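You operate a simulated robot arm through the tools that you are given. There is no shell and no other tool.

Carry out the task below with a simulated robot arm. There is one attempt and no reset: what you move stays moved.

JOB
Scrub the soaked hose stub clean with the yellow pad and put it in the table drawer.
Fine: pad back, drawer shut; leave the other part as it is. Where these are worked on the way, their far stop is far enough and under half their travel is too little: table drawer. What is to be rubbed or washed off counts as gone when no trace of it is left.
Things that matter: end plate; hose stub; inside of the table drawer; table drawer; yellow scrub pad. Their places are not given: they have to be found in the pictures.

It is judged by the outcome, as a careful person would: the job done as asked, and still so three seconds after it is handed in. It fails if anything else is knocked over, pushed out of place, dropped, spilled or broken.

ROBOT AND FRAMES
A 7-joint arm with a two-finger parallel gripper, fixed in place. Base frame: the origin is at the foot of the arm, x ahead of it, y to its left, z up; the work surface is at about z = 0. Readings come in mm, degrees, newtons and seconds.
With the tool pointing down near the work surface it reaches from about 260 to 680 mm from the base axis. Its first joint turns from -166.0 to 166.0 degrees. Payload 2.5 kg.
The tool frame sits at the grasp point between the pads (the TCP): z along the fingers, y along the line on which they close. The tips reach 30 mm beyond it. The gripper opens to 94 mm. The fingers are 28 mm wide and 10 mm thick; the gripper's body (50 by 96 mm) begins 55 mm behind the TCP.
Orientation is that of the tool frame in the base frame, as a unit quaternion [w, x, y, z]. With the fingers straight down and closing along the base's y, the tool's x points along the base's -x, its y along +y and its z along -z.

CONTROLS
- The arm moves only by the tool nudge_tool. Its argument "moves" is a list of rows, each a list of 7 numbers: the turn, a rotation vector about the tool's x, y, z in units of 90 degrees (1.0 is 90 degrees), then the shift along the tool's x, y, z in units of 250 mm (1.0 is 250 mm), then the opening, from 0 (shut) to 1 (fully open). In form: [[wx, wy, wz, dx, dy, dz, fingers], ...]. A call has 1 to 20 rows; each row is the pose to reach, as a shift and turn from the pose commanded when the call began, along the tool's axes at that moment. A call with a number of a shift or a turn outside -1 to 1 is refused whole. A row lasts 0.2 s, in which the tool goes at most 50 mm and 8.6 degrees; a call with a longer step from one row to the next is refused whole, and so is a gripper value outside its range. A pose out of reach is approached as far as the arm can. The call stops where the force on the tool passes 40 N (or 10 N more than at its start, if that is more) or the arm is blocked; 0.2 s more then pass. Each finger travels about 72 mm/s and halts on what it meets, pressing with about 30 N; the grip force reading is that of the motor and also rises with nothing between the fingers. The clock runs only during rows and for 0.2 s after the last one: add rows that repeat a pose to give the fingers time. The reply holds the time, the measured pose of the TCP, the force on the tool along the base axes, the opening and the grip force, in the units named above and with some noise, with the torque about the TCP (base axes, N m) and any sound that the robot's microphone picked up.
- Cameras (640 x 400 px; columns grow to the right, rows downward): "scene" is fixed at [393.1, -495.4, 651.7]; the picture's right is [0.94, 0.35, 0.00], its down [0.25, -0.65, -0.72] and it looks along [-0.25, 0.67, -0.69] (base axes); focal length 252 px, centre (320, 200). "wrist" rides on the gripper at [76, 14, -103] in the tool frame; the picture's right is [-0.18, 0.98, 0.00], its down [-0.75, -0.14, -0.64] and it looks along [-0.63, -0.12, 0.77] (tool axes); focal length 243 px, centre (320, 200).
- capture(camera): a new picture of that camera. The clock stands still meanwhile.
- locate(camera, pixels): for up to 12 pixels [column, row] of the newest picture of that camera ("zoom" is the newest enlarged one), the place [x, y, z] in the base frame of the surface seen there, good to about 3 mm, but the place of the scene camera against the robot may be out by one fixed shift of up to 18 mm in any direction. The clock stands still meanwhile.
- inspect(camera, box): a new picture of the part [left, top, right, bottom] of that camera's present view, enlarged. The clock stands still meanwhile.
- sign_off(): hands the job in; it is judged then, once.

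Leave the gripper open and the arm clear of the work at the hand-in unless told otherwise.

The tools are called after "Emit:" by a JSON object that holds its "op" and its "data". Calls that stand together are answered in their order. nudge_tool: Moves the arm, as the interface text tells. Its arguments: {"type":"object","properties":{"moves":{"type":"array"}},"required":["moves"]} The other tools are called the same way: capture (camera) takes a picture; locate (camera, pixels) gives the place of the surface under pixels of a picture; inspect (camera, box) takes an enlarged picture of a part of a camera's view; sign_off () hands the job in.

At the start:

```text
time: 0.0
position: [463.9, 156.1, 337.7]
orientation: [0.0, 0.0, 1.0, 0.0]
force: [0.0, -0.1, -0.5]
torque: [0.0, -0.02, -0.02]
gripper_width: 93.9
grasp_force: 0.1
```

scene: 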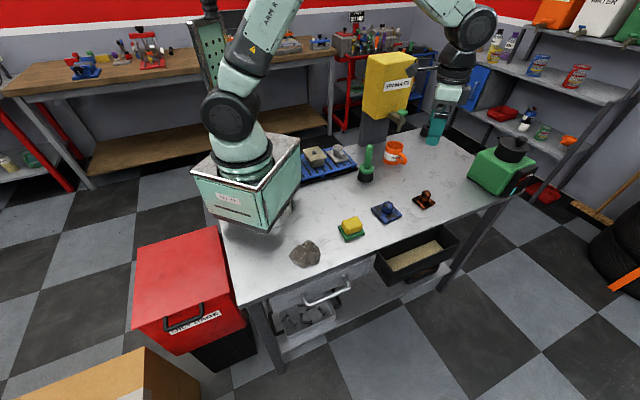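
wrist: 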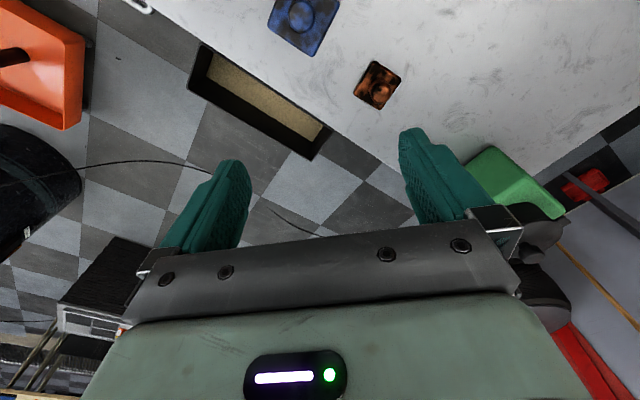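

I'll begin by looking closely at the table: there's a yellow pad near (351,228), a blue part near (386,211), a dark rusty part near (424,200), and a drawer handle near (328,292). I'm taking enlarged pictures first.

Emit:
{"op": "inspect", "data": {"camera": "scene", "box": [320, 130, 480, 250]}}

Emit:
{"op": "inspect", "data": {"camera": "scene", "box": [220, 220, 460, 370]}}

Emit:
{"op": "inspect", "data": {"camera": "wrist", "box": [240, 0, 440, 125]}}

```text
3.33 times, centred on (400, 190) of scene
```

zoom: 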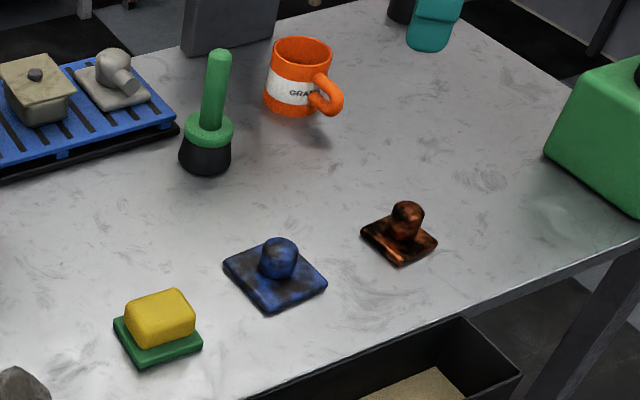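

```text
2.67 times, centred on (340, 295) of scene
```

zoom: 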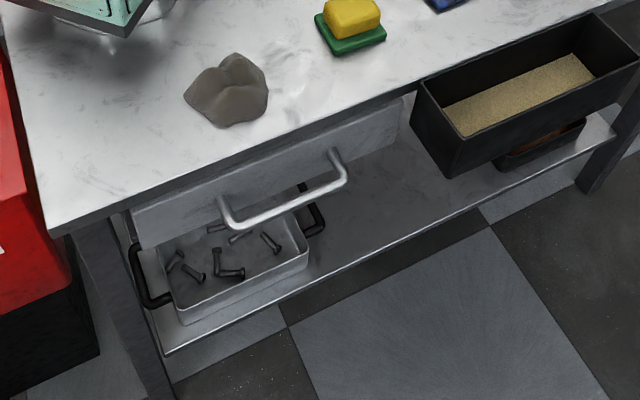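

```text
3.20 times, centred on (340, 62) of wrist
```

zoom: 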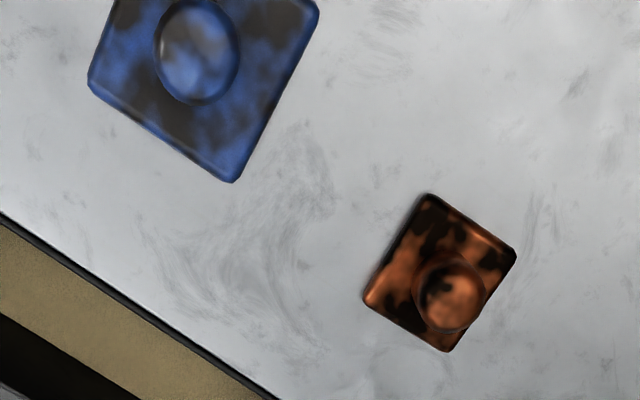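

Two dirty parts sit on the table (blue and copper), and there are two gray ones on the blue rack. I need to tell which is the hose stub, so I'll zoom in further on each.

Emit:
{"op": "inspect", "data": {"camera": "scene", "box": [290, 135, 370, 185]}}

Emit:
{"op": "inspect", "data": {"camera": "scene", "box": [364, 180, 444, 230]}}

Emit:
{"op": "inspect", "data": {"camera": "scene", "box": [320, 200, 400, 250]}}

Emit:
{"op": "inspect", "data": {"camera": "scene", "box": [340, 40, 480, 160]}}

```text
8.00 times, centred on (330, 160) of scene
```

zoom: 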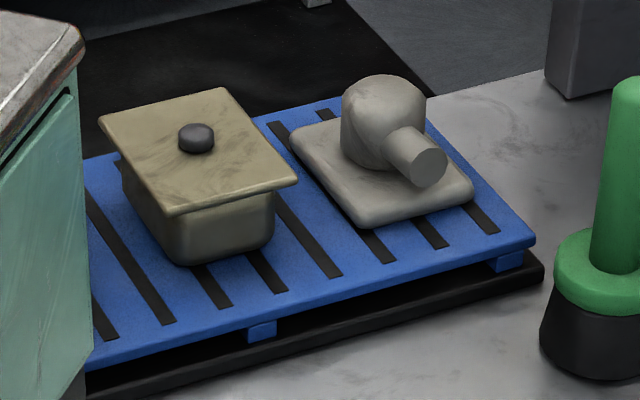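

```text
8.00 times, centred on (404, 205) of scene
```

zoom: 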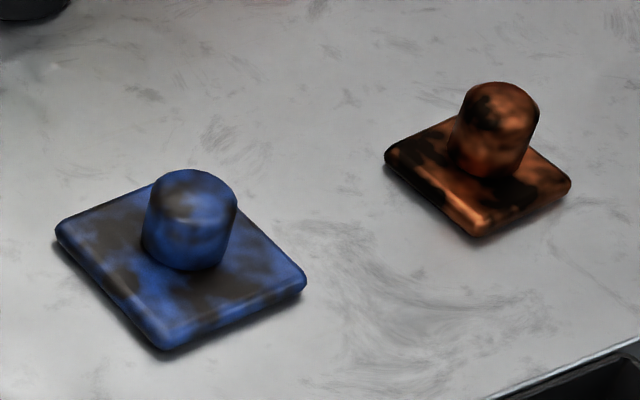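

```text
8.00 times, centred on (360, 225) of scene
```

zoom: 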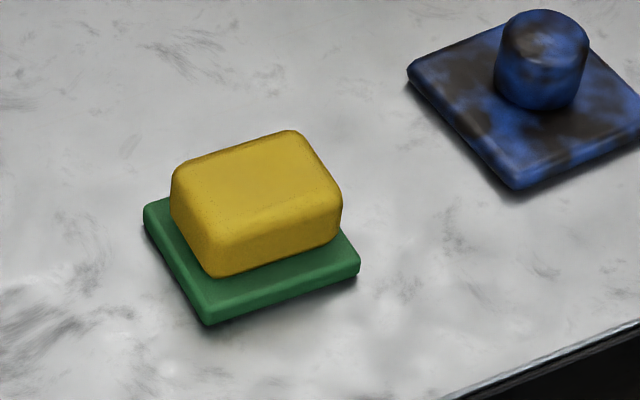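

```text
3.33 times, centred on (410, 100) of scene
```

zoom: 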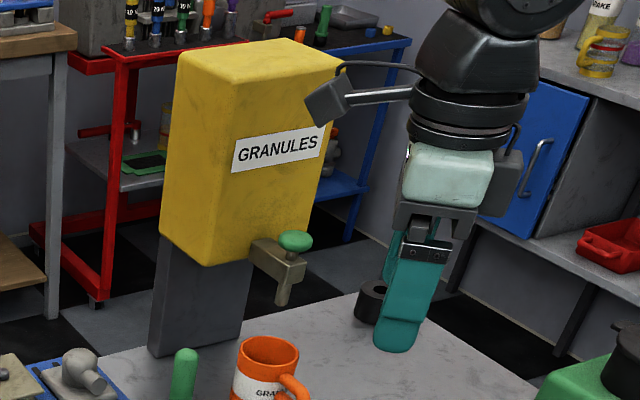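

The blue part has a broad plate with brownish-gray smears, and the copper part has a small plate, a stub and black glossy patches. I'll get rough places from the fresh scene picture first, then compare with the wrist camera.

Emit:
{"op": "capture", "data": {"camera": "scene"}}

Emit:
{"op": "capture", "data": {"camera": "wrist"}}

Emit:
{"op": "locate", "data": {"camera": "scene", "pixels": [[351, 224], [351, 237], [387, 205], [386, 218], [426, 193], [424, 206], [306, 254], [328, 291], [304, 302], [352, 287], [327, 284], [415, 258]]}}

Emit:
{"op": "locate", "data": {"camera": "wrist", "pixels": [[303, 15], [310, 45], [380, 90], [370, 75], [390, 70], [354, 93], [380, 109], [400, 77], [269, 24], [312, 57], [250, 110], [139, 5]]}}

```text
taken
```

scene: 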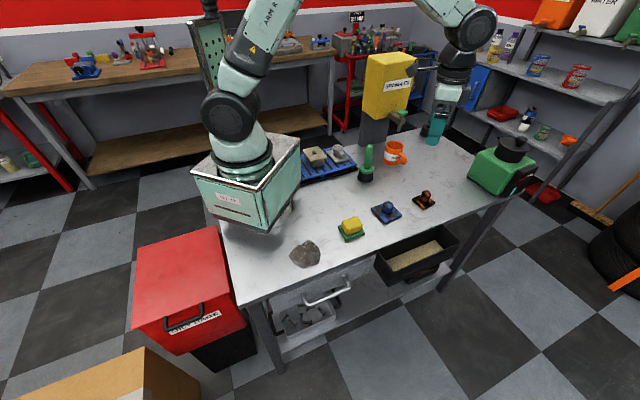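

```text
taken
```

wrist: 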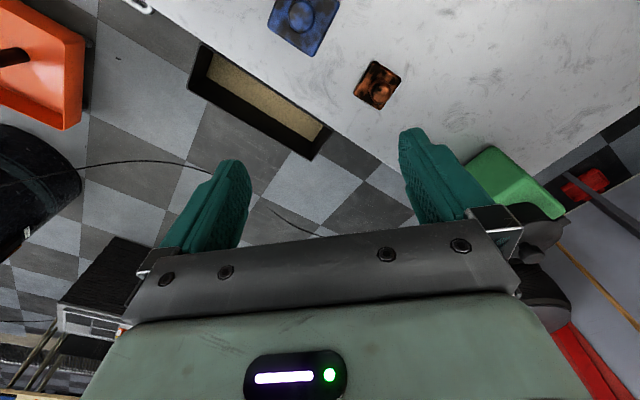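

```text
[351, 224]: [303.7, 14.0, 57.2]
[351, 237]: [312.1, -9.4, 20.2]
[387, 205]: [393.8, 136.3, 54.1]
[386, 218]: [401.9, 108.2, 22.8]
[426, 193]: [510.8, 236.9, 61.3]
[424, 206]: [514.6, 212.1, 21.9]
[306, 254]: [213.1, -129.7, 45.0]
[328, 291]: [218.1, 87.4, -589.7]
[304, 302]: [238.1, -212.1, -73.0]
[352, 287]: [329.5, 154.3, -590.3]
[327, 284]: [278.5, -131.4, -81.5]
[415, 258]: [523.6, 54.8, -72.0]
```

```text
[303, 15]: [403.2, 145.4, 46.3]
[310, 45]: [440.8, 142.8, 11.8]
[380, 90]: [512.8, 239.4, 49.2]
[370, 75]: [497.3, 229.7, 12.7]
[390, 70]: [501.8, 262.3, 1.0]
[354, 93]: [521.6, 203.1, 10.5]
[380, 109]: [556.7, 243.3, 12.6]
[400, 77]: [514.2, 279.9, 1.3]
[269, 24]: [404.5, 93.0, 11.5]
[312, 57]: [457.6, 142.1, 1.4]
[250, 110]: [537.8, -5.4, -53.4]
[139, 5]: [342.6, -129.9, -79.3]
```

The wrist view puts the copper part near (513,239), about 49 mm high, and the blue part near (403,145), about 46 mm high. Next I'll zoom in on the drawer front and read its handle, panel and table edge.

Emit:
{"op": "inspect", "data": {"camera": "scene", "box": [260, 255, 400, 342]}}

```text
4.57 times, centred on (330, 298) of scene
```

zoom: 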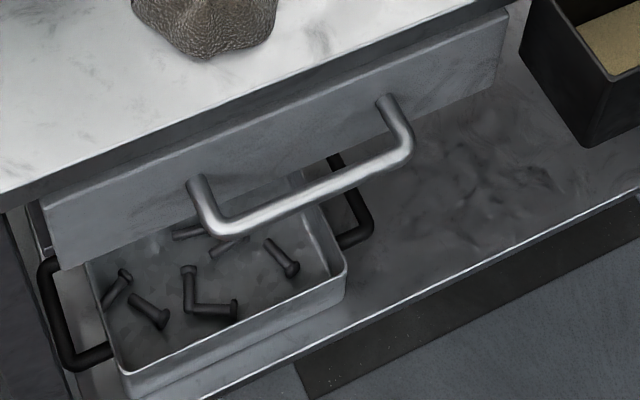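

Emit:
{"op": "locate", "data": {"camera": "zoom", "pixels": [[199, 190], [222, 228], [300, 193], [388, 108], [407, 145], [340, 178], [60, 230], [280, 130], [470, 55], [10, 180], [250, 90], [450, 8]]}}

Emit:
{"op": "locate", "data": {"camera": "scene", "pixels": [[260, 270], [300, 230], [400, 225], [370, 180], [450, 180], [347, 245], [245, 300], [490, 205], [340, 240], [362, 236], [340, 226], [358, 222]]}}

```text
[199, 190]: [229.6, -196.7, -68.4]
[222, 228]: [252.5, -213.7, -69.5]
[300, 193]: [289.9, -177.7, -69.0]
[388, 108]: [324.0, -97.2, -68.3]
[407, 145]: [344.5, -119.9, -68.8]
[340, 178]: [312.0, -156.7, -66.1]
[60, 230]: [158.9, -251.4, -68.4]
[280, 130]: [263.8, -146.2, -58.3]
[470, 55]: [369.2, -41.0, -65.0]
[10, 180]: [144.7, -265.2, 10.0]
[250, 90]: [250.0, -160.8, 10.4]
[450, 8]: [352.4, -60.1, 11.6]
```

```text
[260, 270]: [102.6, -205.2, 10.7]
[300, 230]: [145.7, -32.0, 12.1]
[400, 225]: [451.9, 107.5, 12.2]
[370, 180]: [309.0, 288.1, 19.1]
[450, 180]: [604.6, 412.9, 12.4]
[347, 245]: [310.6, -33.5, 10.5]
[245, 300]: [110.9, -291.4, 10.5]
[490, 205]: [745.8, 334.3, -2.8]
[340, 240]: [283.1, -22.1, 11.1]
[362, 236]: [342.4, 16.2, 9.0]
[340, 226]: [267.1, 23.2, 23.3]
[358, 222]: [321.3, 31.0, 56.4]
```

The table surface reads about z = 11 in the scene picture, so that camera is roughly 10 mm out in z. The table's front edge runs at 45° in the base frame. Before moving, I'll check where the tall things are: the dispenser at (385,90), brush (366,160), mug (394,152) and rack (325,160).

Emit:
{"op": "locate", "data": {"camera": "scene", "pixels": [[388, 60], [372, 120], [400, 113], [367, 147], [366, 176], [394, 146], [405, 158], [316, 158], [340, 153], [440, 130], [500, 160], [300, 185]]}}

```text
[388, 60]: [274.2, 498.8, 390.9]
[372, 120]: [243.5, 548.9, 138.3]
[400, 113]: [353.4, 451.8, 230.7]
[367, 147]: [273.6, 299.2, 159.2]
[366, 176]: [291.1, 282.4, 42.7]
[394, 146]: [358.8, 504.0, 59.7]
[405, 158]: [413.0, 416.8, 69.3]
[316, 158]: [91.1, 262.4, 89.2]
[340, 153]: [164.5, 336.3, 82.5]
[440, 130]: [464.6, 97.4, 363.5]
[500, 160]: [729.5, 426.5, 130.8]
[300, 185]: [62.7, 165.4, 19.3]
```

The "second arm" at (440,110) is my own gripper, and everything near the planned path is below z = 160 except the dispenser at y > 450. I'll yaw 45° so the camera looks square to the table edge and move over the work area.

Emit:
{"op": "nudge_tool", "data": {"moves": [[0, 0, 0.08, 0.07, 0.014, 0, 1], [0, 0, 0.17, 0.15, 0.028, 0, 1], [0, 0, 0.26, 0.23, 0.042, 0, 1], [0, 0, 0.35, 0.31, 0.056, 0, 1], [0, 0, 0.43, 0.38, 0.07, 0, 1], [0, 0, 0.5, 0.436, 0.084, 0, 1], [0, 0, 0.5, 0.436, 0.084, 0, 1], [0, 0, 0.5, 0.436, 0.084, 0, 1]]}}

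Emit:
{"op": "capture", "data": {"camera": "wrist"}}

Emit:
{"op": "capture", "data": {"camera": "scene"}}

```text
time: 1.8
position: [355.3, 175.3, 337.4]
orientation: [-0.001, 0.382, 0.924, 0.001]
force: [0.1, 0.0, 0.4]
torque: [0.02, 0.03, 0.01]
gripper_width: 93.7
grasp_force: 0.0
```

```text
taken
```

wrist: 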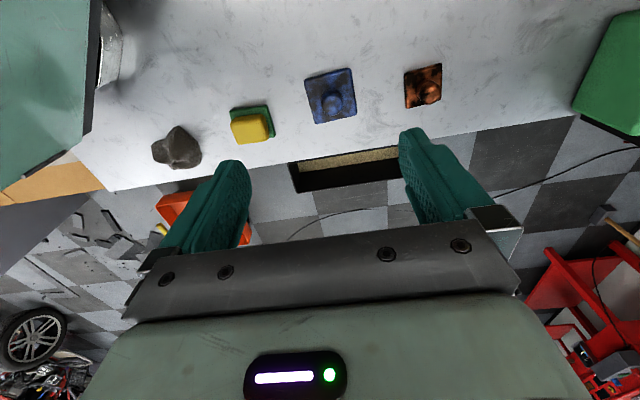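

```text
taken
```

scene: 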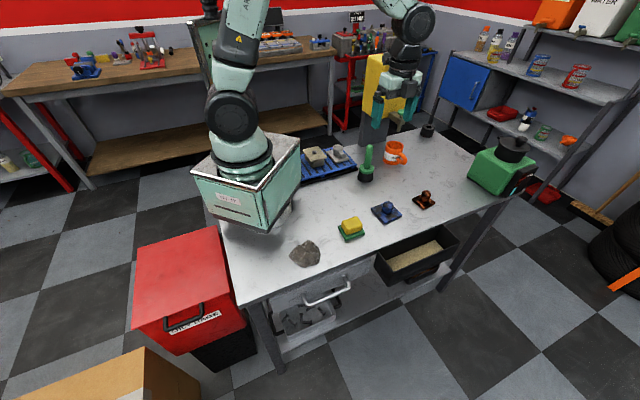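

The view is good: pad at (252,124), blue part at (331,96), copper part at (423,87). I'll enlarge the wrist view of the parts.

Emit:
{"op": "inspect", "data": {"camera": "wrist", "box": [380, 50, 460, 120]}}

Emit:
{"op": "inspect", "data": {"camera": "wrist", "box": [290, 55, 370, 135]}}

Emit:
{"op": "inspect", "data": {"camera": "wrist", "box": [220, 95, 290, 155]}}

Emit:
{"op": "locate", "data": {"camera": "wrist", "pixels": [[431, 91], [405, 71], [441, 65], [442, 100], [406, 107], [333, 102], [306, 78], [350, 69], [357, 113], [313, 122], [250, 127], [230, 108]]}}

```text
5.71 times, centred on (420, 85) of wrist
```

zoom: 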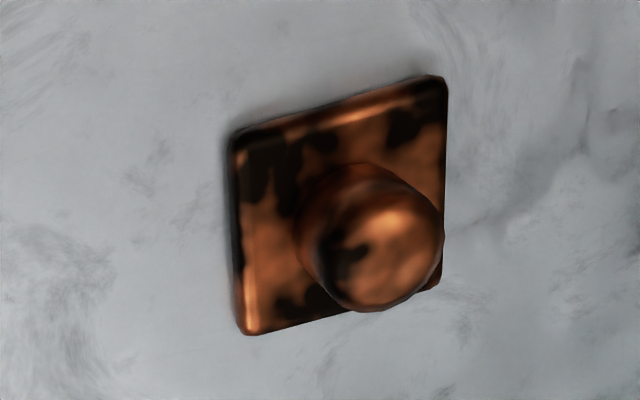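

```text
5.00 times, centred on (330, 95) of wrist
```

zoom: 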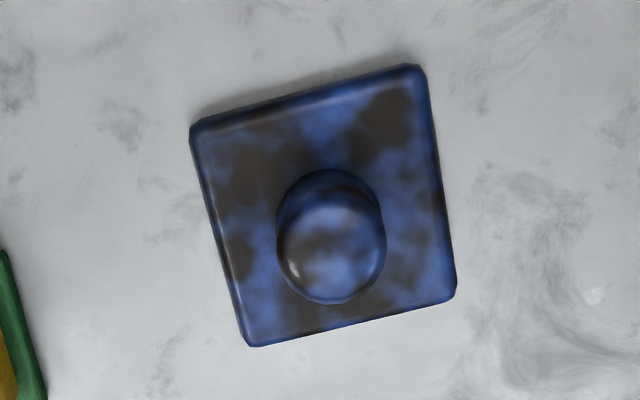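

```text
6.67 times, centred on (255, 125) of wrist
```

zoom: 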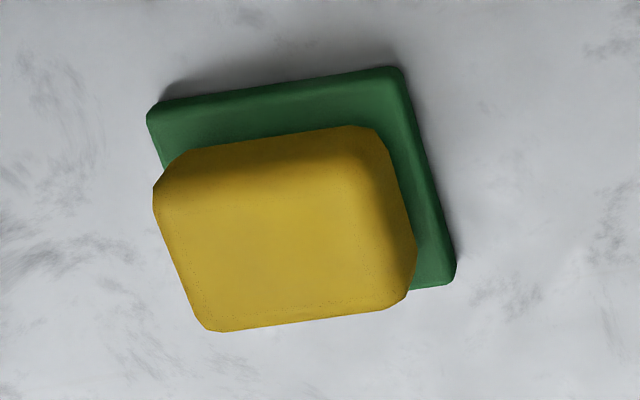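

```text
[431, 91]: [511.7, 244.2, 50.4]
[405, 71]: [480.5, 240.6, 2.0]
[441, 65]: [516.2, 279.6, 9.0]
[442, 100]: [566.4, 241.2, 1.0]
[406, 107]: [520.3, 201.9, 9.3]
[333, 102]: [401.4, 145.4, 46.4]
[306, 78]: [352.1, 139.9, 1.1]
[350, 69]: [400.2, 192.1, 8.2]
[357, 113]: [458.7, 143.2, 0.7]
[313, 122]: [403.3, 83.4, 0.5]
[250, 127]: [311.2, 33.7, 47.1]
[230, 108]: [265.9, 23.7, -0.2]
```

Copper part: plate about 53 mm square centred near (518,241), with a stub about 50 mm tall. Blue part: plate about 73 mm square centred near (403,142). I'll lower the camera to get a closer look at both stains.

Emit:
{"op": "nudge_tool", "data": {"moves": [[0, 0, 0, 0.007, 0.07, 0.14, 1], [0, 0, 0, 0.014, 0.14, 0.28, 1], [0, 0, 0, 0.021, 0.21, 0.42, 1], [0, 0, 0, 0.029, 0.283, 0.55, 1], [0, 0, 0, 0.029, 0.283, 0.55, 1]]}}

Emit:
{"op": "capture", "data": {"camera": "wrist"}}

```text
time: 3.0
position: [401.1, 230.6, 198.6]
orientation: [0.0, 0.382, 0.924, -0.001]
force: [0.5, 1.0, -0.1]
torque: [-0.01, -0.01, 0.01]
gripper_width: 93.9
grasp_force: 0.0
```

```text
taken
```

wrist: 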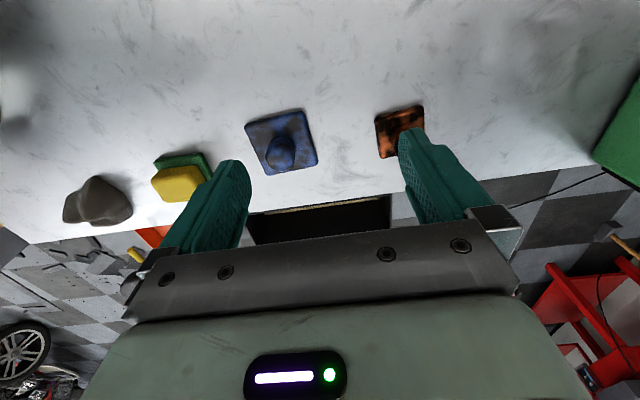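

The right finger covers part of the copper piece, so I'll enlarge the blue one now and then slide along the table to clear the view of the copper one.

Emit:
{"op": "inspect", "data": {"camera": "wrist", "box": [236, 100, 326, 180]}}

Emit:
{"op": "nudge_tool", "data": {"moves": [[0, 0, 0, 0.03, 0.15, 0, 1], [0, 0, 0, 0.06, 0.3, 0, 1], [0, 0, 0, 0.06, 0.3, 0, 1]]}}

Emit:
{"op": "inspect", "data": {"camera": "wrist", "box": [280, 70, 400, 170]}}

Emit:
{"op": "capture", "data": {"camera": "wrist"}}

```text
5.00 times, centred on (281, 140) of wrist
```

zoom: 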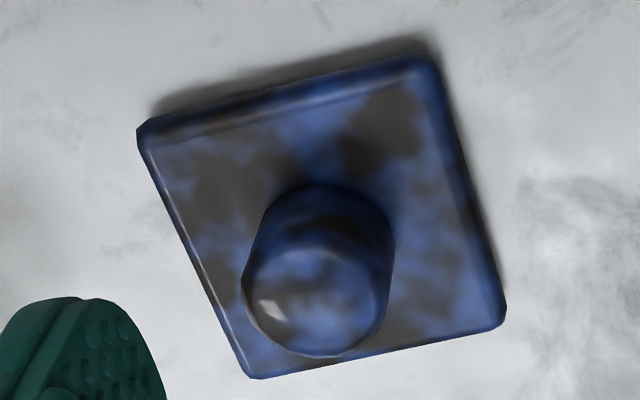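

```text
time: 3.8
position: [442.1, 294.4, 199.8]
orientation: [0.0, 0.383, 0.924, 0.0]
force: [-0.4, 0.6, -0.5]
torque: [0.01, -0.01, 0.01]
gripper_width: 93.9
grasp_force: 0.0
```

```text
4.00 times, centred on (340, 120) of wrist
```

zoom: 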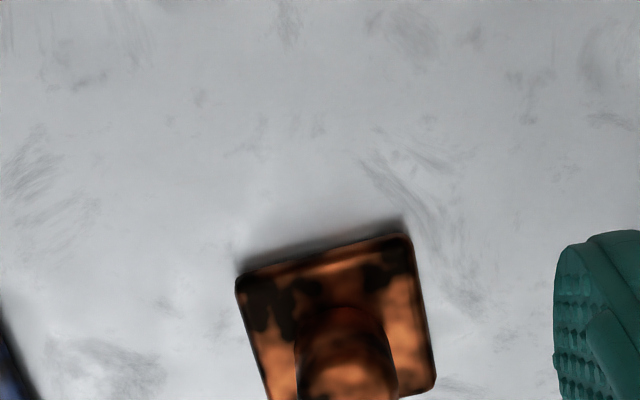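

```text
taken
```

wrist: 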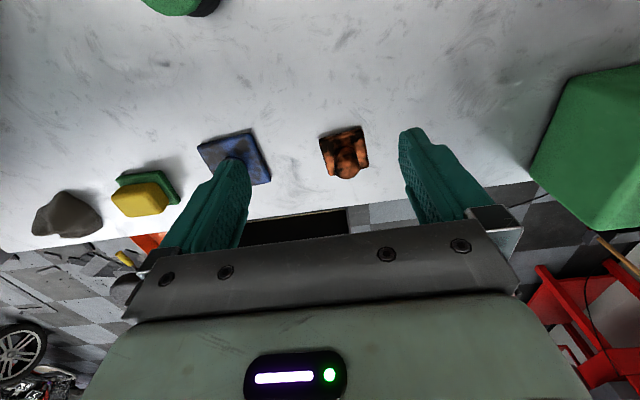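

Emit:
{"op": "inspect", "data": {"camera": "wrist", "box": [310, 115, 378, 190]}}

Emit:
{"op": "locate", "data": {"camera": "wrist", "pixels": [[345, 168], [345, 160], [320, 139], [362, 127], [369, 166], [328, 178], [338, 178], [352, 178], [333, 132], [345, 145], [325, 160], [365, 150]]}}

```text
5.33 times, centred on (344, 152) of wrist
```

zoom: 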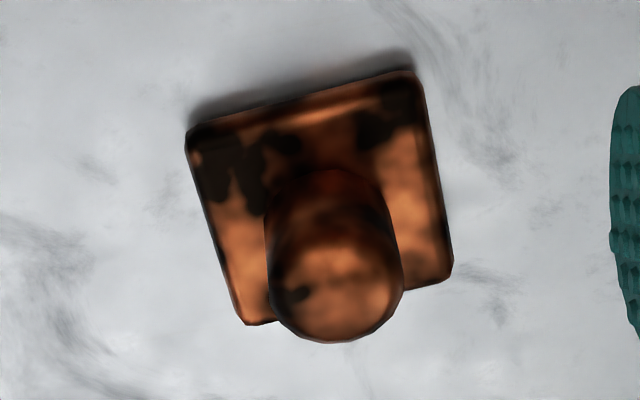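

```text
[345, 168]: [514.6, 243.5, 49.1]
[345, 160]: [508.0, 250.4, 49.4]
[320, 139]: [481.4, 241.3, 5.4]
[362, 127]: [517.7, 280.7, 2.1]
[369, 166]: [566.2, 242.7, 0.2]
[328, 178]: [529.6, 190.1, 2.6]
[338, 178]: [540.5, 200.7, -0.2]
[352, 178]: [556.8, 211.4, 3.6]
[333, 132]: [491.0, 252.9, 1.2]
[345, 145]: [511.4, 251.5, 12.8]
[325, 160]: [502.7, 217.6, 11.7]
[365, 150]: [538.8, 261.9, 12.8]
```

Both parts carry dark patches, so I want a closer look at each to compare how wet or glossy they are. I'll drop lower over the copper part first.

Emit:
{"op": "nudge_tool", "data": {"moves": [[0, 0, 0, -0.05, 0.0, 0.14, 1], [0, 0, 0, -0.1, 0.0, 0.28, 1], [0, 0, 0, -0.1, 0.0, 0.28, 1]]}}

Emit:
{"op": "capture", "data": {"camera": "wrist"}}

```text
time: 4.6
position: [459.0, 277.5, 129.1]
orientation: [0.001, 0.383, 0.924, 0.001]
force: [0.5, 0.1, -0.7]
torque: [0.03, 0.0, 0.03]
gripper_width: 94.1
grasp_force: 0.1
```

```text
taken
```

wrist: 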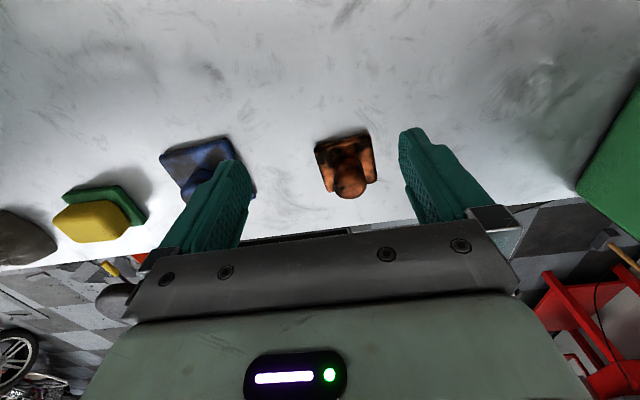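

I'll move 60 mm towards the table edge to get a steeper view of the copper part between the fingers; the tips stay about 50 mm above it.

Emit:
{"op": "nudge_tool", "data": {"moves": [[0, 0, 0, -0.12, 0.03, 0, 1], [0, 0, 0, -0.24, 0.06, 0, 1], [0, 0, 0, -0.24, 0.06, 0, 1]]}}

Emit:
{"op": "inspect", "data": {"camera": "wrist", "box": [280, 50, 400, 150]}}

Emit:
{"op": "capture", "data": {"camera": "wrist"}}

```text
time: 5.4
position: [510.8, 246.7, 129.8]
orientation: [-0.001, 0.383, 0.924, 0.0]
force: [0.1, -0.1, 0.1]
torque: [0.0, 0.0, -0.01]
gripper_width: 93.9
grasp_force: 0.1
```

```text
4.00 times, centred on (340, 100) of wrist
```

zoom: 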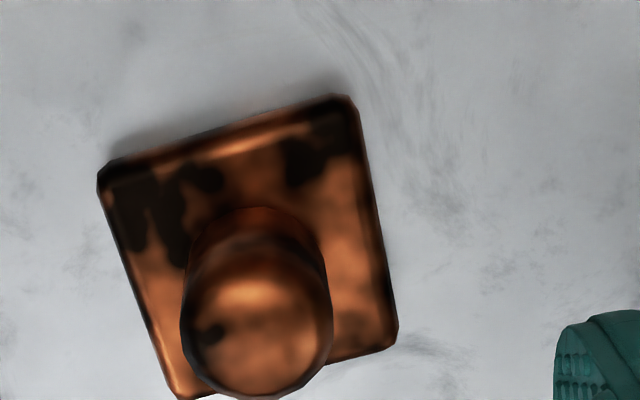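

```text
taken
```

wrist: 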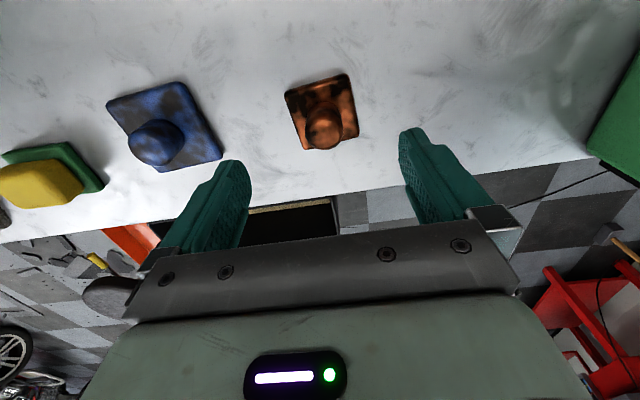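

Emit:
{"op": "inspect", "data": {"camera": "wrist", "box": [95, 70, 235, 180]}}

Emit:
{"op": "inspect", "data": {"camera": "wrist", "box": [280, 65, 364, 155]}}

Emit:
{"op": "locate", "data": {"camera": "wrist", "pixels": [[325, 132], [325, 122], [310, 130], [340, 130], [325, 143], [284, 92], [346, 73], [359, 135], [296, 148], [318, 86], [355, 110], [293, 120]]}}

```text
3.64 times, centred on (165, 125) of wrist
```

zoom: 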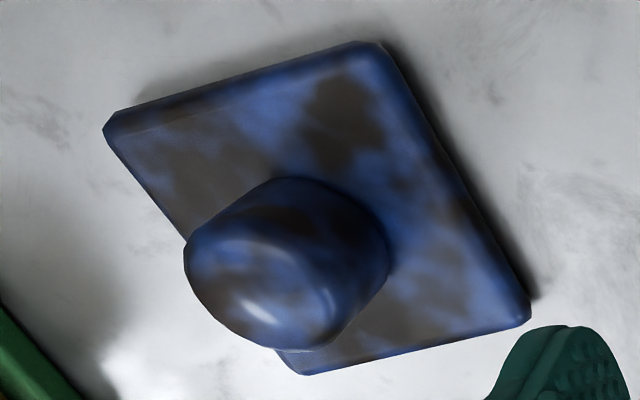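

```text
4.44 times, centred on (322, 110) of wrist
```

zoom: 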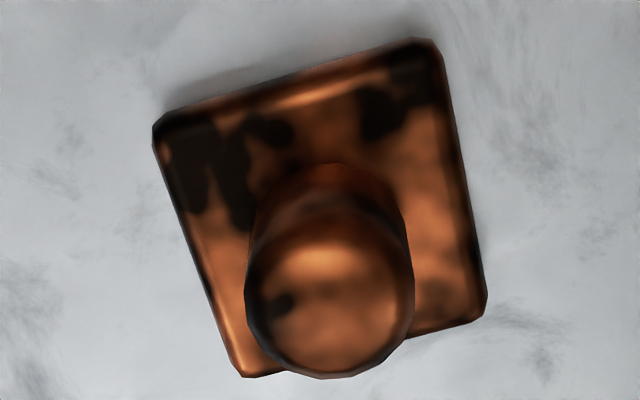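

```text
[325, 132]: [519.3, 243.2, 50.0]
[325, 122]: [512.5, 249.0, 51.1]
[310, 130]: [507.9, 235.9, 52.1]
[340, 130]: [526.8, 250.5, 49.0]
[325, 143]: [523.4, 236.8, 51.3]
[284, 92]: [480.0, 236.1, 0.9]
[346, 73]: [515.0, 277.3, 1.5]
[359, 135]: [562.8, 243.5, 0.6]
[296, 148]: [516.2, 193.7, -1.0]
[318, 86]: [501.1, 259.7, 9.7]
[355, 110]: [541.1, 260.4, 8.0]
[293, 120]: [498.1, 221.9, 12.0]
```

I judge the copper piece to be the hose stub: it has a small flange and a tall stub, with black oil-like patches. The blue piece is the broad end plate. Next I'll raise up and slide over the yellow pad to measure it.

Emit:
{"op": "nudge_tool", "data": {"moves": [[0, 0, 0, 0, -0.18, -0.08, 1], [0, 0, 0, 0, -0.36, -0.16, 1], [0, 0, 0, 0, -0.54, -0.2, 1], [0, 0, 0, 0, -0.72, -0.2, 1], [0, 0, 0, 0, -0.9, -0.2, 1]]}}

Emit:
{"op": "nudge_tool", "data": {"moves": [[0, 0, 0, 0, -0.16, 0.1, 1], [0, 0, 0, 0, -0.32, 0.16, 1], [0, 0, 0, 0, -0.32, 0.16, 1]]}}

Emit:
{"op": "capture", "data": {"camera": "wrist"}}

```text
time: 6.6
position: [353.3, 88.0, 180.3]
orientation: [0.001, 0.382, 0.924, 0.001]
force: [-0.3, -0.3, -0.3]
torque: [0.02, -0.03, 0.05]
gripper_width: 94.0
grasp_force: 0.1
```

```text
time: 7.4
position: [297.3, 29.4, 140.0]
orientation: [0.001, 0.382, 0.924, 0.0]
force: [-0.1, 0.5, -0.4]
torque: [-0.01, 0.02, -0.02]
gripper_width: 94.0
grasp_force: 0.0
```

```text
taken
```

wrist: 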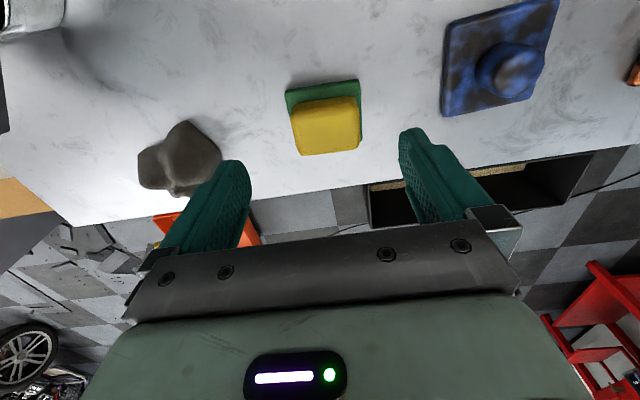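

The pad sits between the fingers in view, around (326,125). I'll enlarge it and read its corners.

Emit:
{"op": "inspect", "data": {"camera": "wrist", "box": [276, 70, 376, 165]}}

Emit:
{"op": "locate", "data": {"camera": "wrist", "pixels": [[326, 130], [296, 116], [352, 103], [359, 146], [302, 153], [326, 108], [326, 100], [286, 93], [358, 80], [362, 120], [297, 105], [345, 125]]}}

```text
4.21 times, centred on (326, 118) of wrist
```

zoom: 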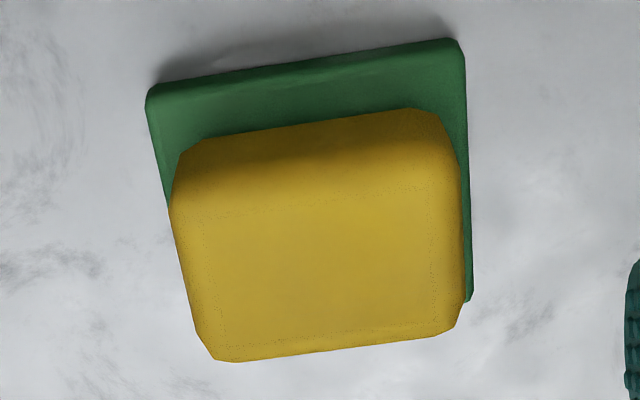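

```text
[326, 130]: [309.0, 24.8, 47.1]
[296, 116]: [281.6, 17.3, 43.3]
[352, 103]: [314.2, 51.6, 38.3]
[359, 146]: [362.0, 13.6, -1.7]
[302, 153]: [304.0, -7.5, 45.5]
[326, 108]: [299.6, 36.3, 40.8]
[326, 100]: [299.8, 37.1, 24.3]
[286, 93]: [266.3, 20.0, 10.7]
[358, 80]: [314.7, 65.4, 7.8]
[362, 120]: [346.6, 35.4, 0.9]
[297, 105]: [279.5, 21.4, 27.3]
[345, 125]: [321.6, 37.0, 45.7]
```

The pad is aligned with the 45° table axes: about 51 mm along the edge, 37 mm across, top at z ≈ 47, centre near (310, 22). I'll turn the tool 90° so the fingers close across the 37 mm side and bring it over the pad.

Emit:
{"op": "nudge_tool", "data": {"moves": [[0, 0, -0.09, -0.006, 0.001, 0.01, 1], [0, 0, -0.18, -0.012, 0.003, 0.02, 1], [0, 0, -0.27, -0.018, 0.004, 0.03, 1], [0, 0, -0.36, -0.024, 0.006, 0.04, 1], [0, 0, -0.45, -0.03, 0.007, 0.05, 1], [0, 0, -0.54, -0.036, 0.009, 0.06, 1], [0, 0, -0.63, -0.042, 0.01, 0.07, 1], [0, 0, -0.72, -0.048, 0.012, 0.08, 1], [0, 0, -0.81, -0.054, 0.013, 0.09, 1], [0, 0, -0.9, -0.058, 0.014, 0.1, 1], [0, 0, -0.95, -0.058, 0.014, 0.1, 1], [0, 0, -1.0, -0.058, 0.014, 0.1, 1], [0, 0, -1.0, -0.058, 0.014, 0.1, 1]]}}

Emit:
{"op": "capture", "data": {"camera": "wrist"}}

Emit:
{"op": "capture", "data": {"camera": "scene"}}

```text
time: 10.2
position: [309.2, 21.3, 116.6]
orientation: [0.0, -0.384, 0.923, 0.0]
force: [0.0, -0.1, -0.3]
torque: [-0.04, 0.02, 0.01]
gripper_width: 94.2
grasp_force: 0.0
```

```text
taken
```

wrist: 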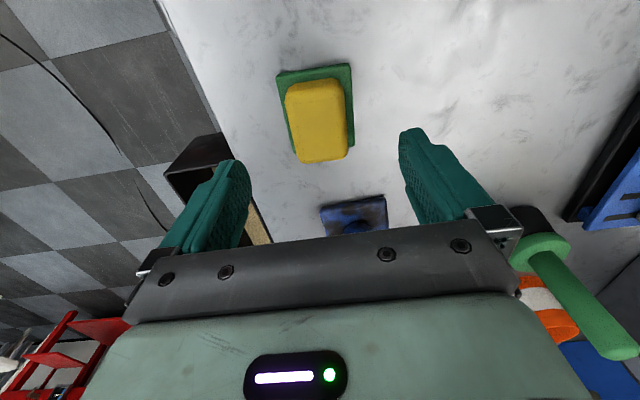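

```text
taken
```

scene: 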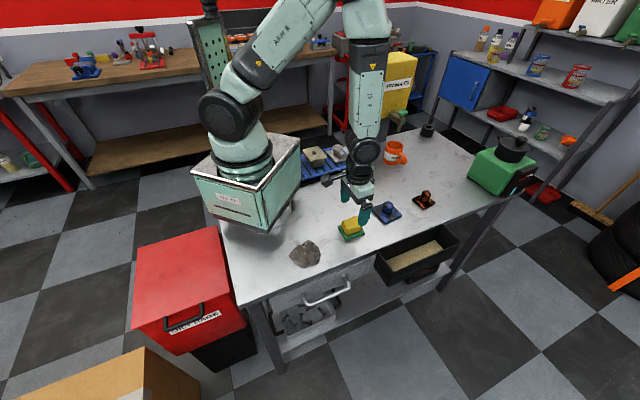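

The pad's long side now runs along the view, between the fingers. I'll read its edges again from here to centre the grip.

Emit:
{"op": "inspect", "data": {"camera": "wrist", "box": [270, 55, 366, 170]}}

Emit:
{"op": "locate", "data": {"camera": "wrist", "pixels": [[318, 120], [289, 120], [294, 120], [344, 115], [348, 115], [318, 82], [318, 88], [320, 155], [322, 159], [278, 90], [352, 80], [300, 72]]}}

```text
3.48 times, centred on (318, 112) of wrist
```

zoom: 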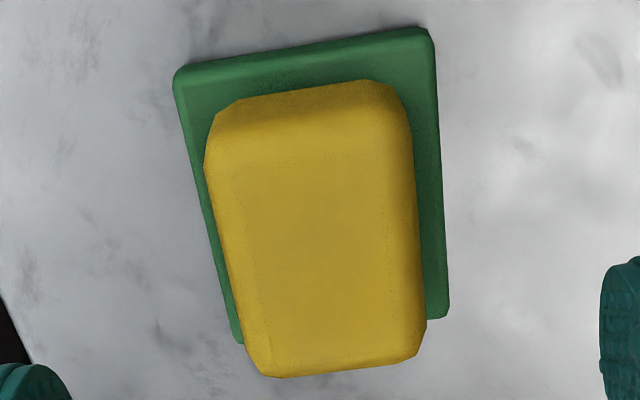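

```text
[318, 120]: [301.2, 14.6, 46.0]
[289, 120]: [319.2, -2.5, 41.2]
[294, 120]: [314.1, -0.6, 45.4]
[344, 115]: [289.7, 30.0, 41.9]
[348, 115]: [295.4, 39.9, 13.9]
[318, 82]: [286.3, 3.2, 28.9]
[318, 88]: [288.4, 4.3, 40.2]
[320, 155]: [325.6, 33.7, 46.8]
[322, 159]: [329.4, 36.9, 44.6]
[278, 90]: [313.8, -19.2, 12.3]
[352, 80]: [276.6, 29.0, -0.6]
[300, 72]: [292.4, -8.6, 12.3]
```

Pad centre is about (310, 19.4), 44 mm wide across the fingers. I'll descend to TCP z ≈ 58 so the tips stay above the green holder and about 16 mm of pad sticks out below them, then close.

Emit:
{"op": "nudge_tool", "data": {"moves": [[0, 0, 0, 0, -0.008, 0.08, 1], [0, 0, 0, 0, -0.008, 0.16, 1], [0, 0, 0, 0, -0.008, 0.236, 1], [0, 0, 0, 0, -0.008, 0.236, 1], [0, 0, 0, 0, -0.008, 0.236, 0.3], [0, 0, 0, 0, -0.008, 0.236, 0.3], [0, 0, 0, 0, -0.008, 0.236, 0.3], [0, 0, 0, 0, -0.008, 0.236, 0.3]]}}

Emit:
{"op": "capture", "data": {"camera": "wrist"}}

```text
time: 12.0
position: [310.7, 21.7, 57.0]
orientation: [0.0, -0.383, 0.924, 0.0]
force: [0.7, 0.0, 0.1]
torque: [-0.05, -0.01, 0.01]
gripper_width: 43.0
grasp_force: 30.1
```

```text
taken
```

wrist: 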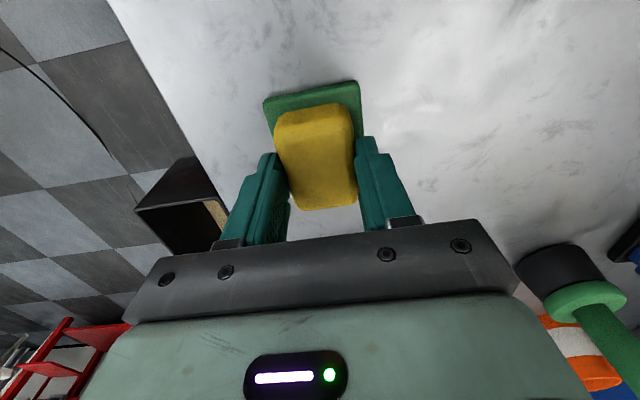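

The pad is held, 43 mm wide with 30 N of grip. I note the pick pose (310.7, 21.7, 57.0) for returning it. Now I'll lift it straight up and carry it over the blue part towards the copper one.

Emit:
{"op": "nudge_tool", "data": {"moves": [[0, 0, 0, 0, 0, -0.12, 0.3], [0, 0, 0, 0, 0, -0.24, 0.3], [0, 0, 0, 0, 0, -0.36, 0.3], [0, 0, 0, -0.15, 0.006, -0.36, 0.3], [0, 0, 0, -0.33, 0.012, -0.36, 0.3], [0, 0, 0, -0.51, 0.02, -0.36, 0.3], [0, 0, 0, -0.69, 0.028, -0.36, 0.3], [0, 0, 0, -0.86, 0.038, -0.36, 0.3], [0, 0, 0, -0.86, 0.038, -0.36, 0.3]]}}

Emit:
{"op": "capture", "data": {"camera": "wrist"}}

```text
time: 14.0
position: [456.6, 181.0, 144.9]
orientation: [-0.001, -0.383, 0.924, 0.001]
force: [0.1, 0.1, -0.2]
torque: [0.01, -0.02, -0.01]
gripper_width: 43.0
grasp_force: 29.7
```

```text
taken
```

wrist: 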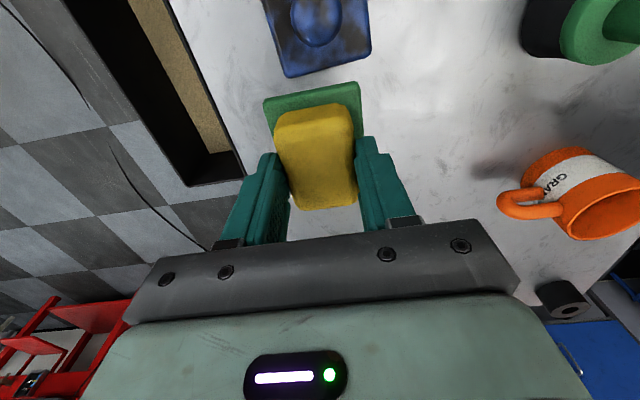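

The green layer rose with the yellow block, so it is the pad's scouring face and not a holder. I'll check in the scene view that the table is empty where it was.

Emit:
{"op": "inspect", "data": {"camera": "scene", "box": [300, 100, 480, 260]}}

```text
2.50 times, centred on (390, 180) of scene
```

zoom: 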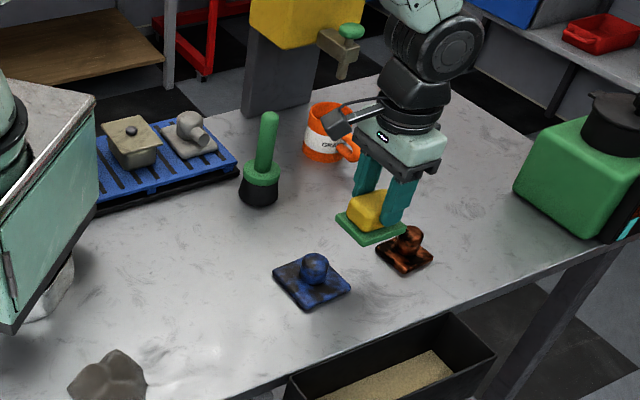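

Confirmed: the whole pad (green face about 67×61 mm, its bottom 57 mm below the TCP) is in the gripper. I'll bring it over the copper stub with its bottom at z ≈ 58, just above the stub's top at z ≈ 50.

Emit:
{"op": "nudge_tool", "data": {"moves": [[0, 0, 0, -0.17, 0, 0.04, 0.3], [0, 0, 0, -0.345, 0, 0.08, 0.3], [0, 0, 0, -0.345, 0, 0.12, 0.3], [0, 0, 0, -0.345, 0, 0.12, 0.3]]}}

Emit:
{"op": "inspect", "data": {"camera": "scene", "box": [380, 130, 480, 220]}}

```text
time: 15.0
position: [519.4, 240.3, 114.0]
orientation: [0.0, -0.383, 0.924, -0.001]
force: [-0.1, -0.5, -0.9]
torque: [0.03, 0.01, 0.01]
gripper_width: 42.9
grasp_force: 30.4
```

```text
4.44 times, centred on (430, 175) of scene
```

zoom: 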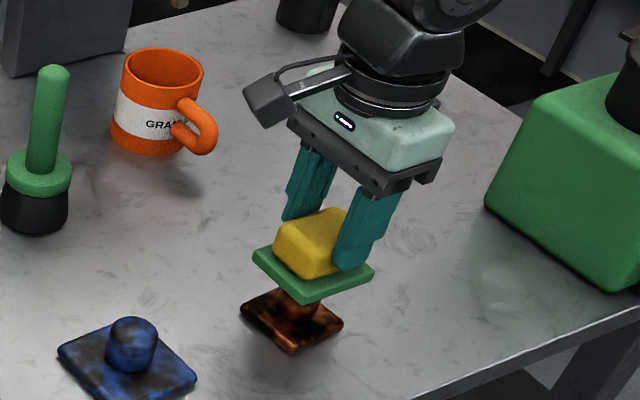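

The pad hovers just above the stub. I'll lower it in small steps until I feel contact.

Emit:
{"op": "nudge_tool", "data": {"moves": [[0, 0, 0, 0, 0, 0.008, 0.3], [0, 0, 0, 0, 0, 0.016, 0.3], [0, 0, 0, 0, 0, 0.02, 0.3], [0, 0, 0, 0, 0, 0.024, 0.3]]}}

```text
time: 16.0
position: [517.5, 240.0, 109.5]
orientation: [0.0, -0.382, 0.924, 0.0]
force: [0.3, -0.2, -0.8]
torque: [0.04, 0.02, -0.01]
gripper_width: 42.8
grasp_force: 30.0
```

Emit:
{"op": "nudge_tool", "data": {"moves": [[0, 0, 0, 0, 0, 0.004, 0.3], [0, 0, 0, 0, 0, 0.008, 0.3], [0, 0, 0, 0, 0, 0.012, 0.3]]}}

```text
time: 16.8
position: [516.2, 239.8, 108.1]
orientation: [0.0, -0.383, 0.924, 0.0]
force: [-0.2, 0.0, 0.2]
torque: [0.02, 0.03, 0.01]
gripper_width: 42.9
grasp_force: 30.1
```

No force yet. Continuing down in 1 mm steps.

Emit:
{"op": "nudge_tool", "data": {"moves": [[0, 0, 0, 0, 0, 0.004, 0.3], [0, 0, 0, 0, 0, 0.008, 0.3]]}}

```text
time: 17.4
position: [518.4, 239.5, 106.2]
orientation: [0.001, -0.383, 0.924, 0.0]
force: [-5.4, -2.2, 18.6]
torque: [-0.11, 0.3, 0.0]
gripper_width: 43.0
grasp_force: 30.5
```

Contact at 18.6 N. Now a short back-and-forth and sideways rub over the stub's top.

Emit:
{"op": "nudge_tool", "data": {"moves": [[0, 0, 0, 0.04, 0, 0, 0.3], [0, 0, 0, -0.04, 0, 0, 0.3], [0, 0, 0, 0.04, 0.02, 0, 0.3], [0, 0, 0, -0.04, 0.04, 0, 0.3], [0, 0, 0, 0.04, -0.02, 0, 0.3], [0, 0, 0, -0.04, -0.04, 0, 0.3], [0, 0, 0, 0, 0.04, 0, 0.3], [0, 0, 0, 0, -0.04, 0, 0.3], [0, 0, 0, 0, 0.04, 0, 0.3], [0, 0, 0, 0, 0, 0, 0.3]]}}

Emit:
{"op": "inspect", "data": {"camera": "scene", "box": [380, 130, 480, 220]}}

```text
time: 19.6
position: [518.1, 240.4, 106.6]
orientation: [0.001, -0.383, 0.924, 0.002]
force: [-4.5, 3.5, 15.5]
torque: [0.21, 0.19, -0.03]
gripper_width: 42.7
grasp_force: 30.0
```

```text
4.44 times, centred on (430, 175) of scene
```

zoom: 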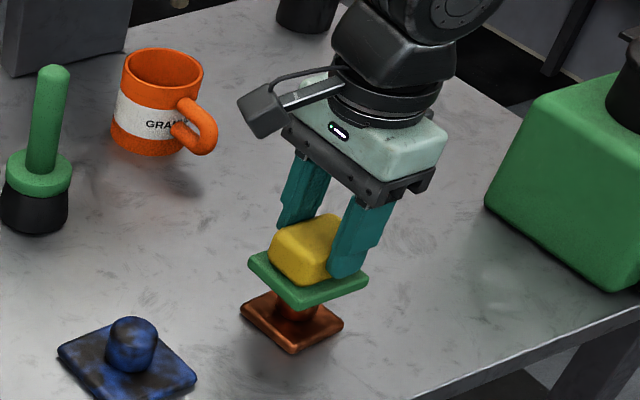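

The black patches are already fading all over the part, and the part hasn't slid. I'll keep rubbing.

Emit:
{"op": "nudge_tool", "data": {"moves": [[0, 0, 0, 0.04, 0, 0, 0.3], [0, 0, 0, -0.04, 0, 0, 0.3], [0, 0, 0, 0.04, 0.02, 0, 0.3], [0, 0, 0, -0.04, 0.04, 0, 0.3], [0, 0, 0, 0.04, -0.02, 0, 0.3], [0, 0, 0, -0.04, -0.04, 0, 0.3], [0, 0, 0, 0, 0.04, 0, 0.3], [0, 0, 0, 0, -0.04, 0, 0.3], [0, 0, 0, 0, 0.04, 0, 0.3], [0, 0, 0, 0.04, 0, 0, 0.3], [0, 0, 0, -0.04, 0, 0, 0.3], [0, 0, 0, 0.04, 0.02, 0, 0.3], [0, 0, 0, -0.04, 0.04, 0, 0.3], [0, 0, 0, 0.04, -0.02, 0, 0.3], [0, 0, 0, -0.04, -0.04, 0, 0.3], [0, 0, 0, 0, 0.04, 0, 0.3], [0, 0, 0, 0, -0.04, 0, 0.3], [0, 0, 0, 0, 0, 0, 0.3]]}}

Emit:
{"op": "inspect", "data": {"camera": "scene", "box": [380, 130, 480, 220]}}

```text
time: 23.4
position: [518.1, 238.3, 104.4]
orientation: [0.0, -0.382, 0.924, 0.001]
force: [0.2, -1.2, 2.6]
torque: [-0.01, -0.08, -0.01]
gripper_width: 42.5
grasp_force: 29.8
```

```text
4.44 times, centred on (430, 175) of scene
```

zoom: 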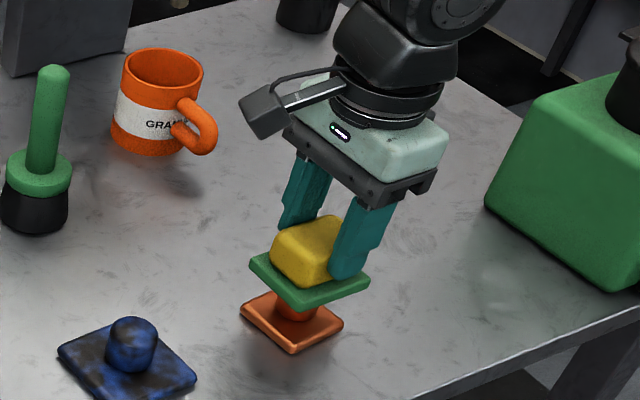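

The part looks almost fully copper now and the contact force has dropped to 2.6 N. I'll press about 1 mm more and do one more round.

Emit:
{"op": "nudge_tool", "data": {"moves": [[0, 0, 0, 0.0, 0, 0.005, 0.3], [0, 0, 0, 0.04, 0, 0.005, 0.3], [0, 0, 0, -0.04, 0, 0.005, 0.3], [0, 0, 0, 0.04, 0.02, 0.005, 0.3], [0, 0, 0, -0.04, 0.04, 0.005, 0.3], [0, 0, 0, 0.04, -0.02, 0.005, 0.3], [0, 0, 0, -0.04, -0.04, 0.005, 0.3], [0, 0, 0, 0, 0.04, 0.005, 0.3], [0, 0, 0, 0, -0.04, 0.005, 0.3], [0, 0, 0, 0, 0.04, 0.005, 0.3], [0, 0, 0, 0.04, 0, 0.005, 0.3], [0, 0, 0, -0.04, 0, 0.005, 0.3], [0, 0, 0, 0.04, 0.02, 0.005, 0.3], [0, 0, 0, -0.04, 0.04, 0.005, 0.3], [0, 0, 0, 0, 0, 0.005, 0.3]]}}

Emit:
{"op": "inspect", "data": {"camera": "scene", "box": [400, 170, 450, 215]}}

```text
time: 26.6
position: [516.8, 239.8, 103.2]
orientation: [0.0, -0.384, 0.924, 0.0]
force: [0.0, 1.3, 3.8]
torque: [0.13, -0.04, -0.04]
gripper_width: 42.7
grasp_force: 29.5
```

```text
8.89 times, centred on (425, 192) of scene
```

zoom: 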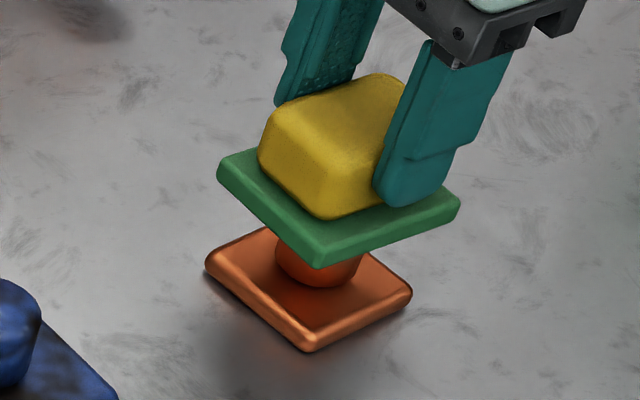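

The copper looks clean with no black left from here. I'll lift the pad off and slide it back so both cameras can see the whole part.

Emit:
{"op": "nudge_tool", "data": {"moves": [[0, 0, 0, 0, 0, -0.1, 0.3], [0, 0, 0, 0, 0, -0.2, 0.3], [0, 0, 0, 0.18, 0, -0.2, 0.3], [0, 0, 0, 0.36, 0, -0.2, 0.3], [0, 0, 0, 0.5, 0, -0.2, 0.3], [0, 0, 0, 0.5, 0, -0.2, 0.3]]}}

Emit:
{"op": "inspect", "data": {"camera": "scene", "box": [380, 170, 460, 230]}}

Emit:
{"op": "capture", "data": {"camera": "wrist"}}

```text
time: 28.0
position: [426.8, 150.1, 153.0]
orientation: [-0.001, -0.382, 0.924, -0.001]
force: [0.8, -0.4, -1.0]
torque: [0.0, -0.02, -0.02]
gripper_width: 42.8
grasp_force: 30.1
```

```text
6.67 times, centred on (420, 200) of scene
```

zoom: 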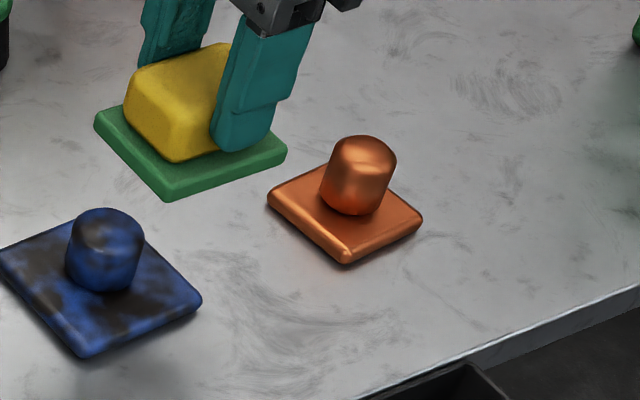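

```text
taken
```

wrist: 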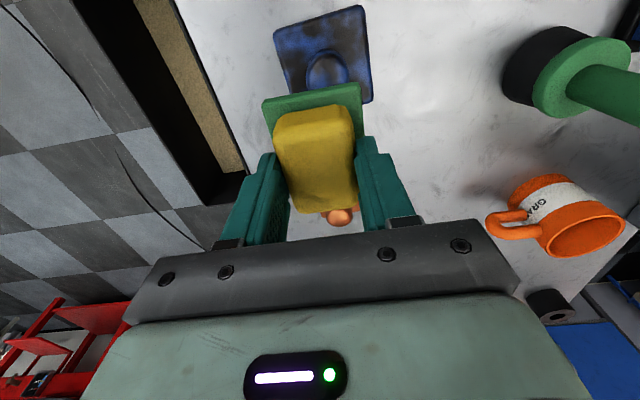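

It looks clean from this side. To be sure no faint trace remains I'll go back and do one more rubbing round.

Emit:
{"op": "nudge_tool", "data": {"moves": [[0, 0, 0, -0.18, 0, 0, 0.3], [0, 0, 0, -0.36, 0, 0, 0.3], [0, 0, 0, -0.5, 0, 0, 0.3], [0, 0, 0, -0.5, 0, 0.1, 0.3], [0, 0, 0, -0.5, 0, 0.17, 0.3], [0, 0, 0, -0.5, 0, 0.19, 0.3], [0, 0, 0, -0.5, 0, 0.2, 0.3], [0, 0, 0, -0.5, 0, 0.203, 0.3]]}}

```text
time: 29.8
position: [517.3, 240.7, 103.7]
orientation: [0.001, -0.382, 0.924, 0.0]
force: [-4.2, -1.9, 16.1]
torque: [-0.07, 0.19, 0.0]
gripper_width: 42.7
grasp_force: 30.0
```

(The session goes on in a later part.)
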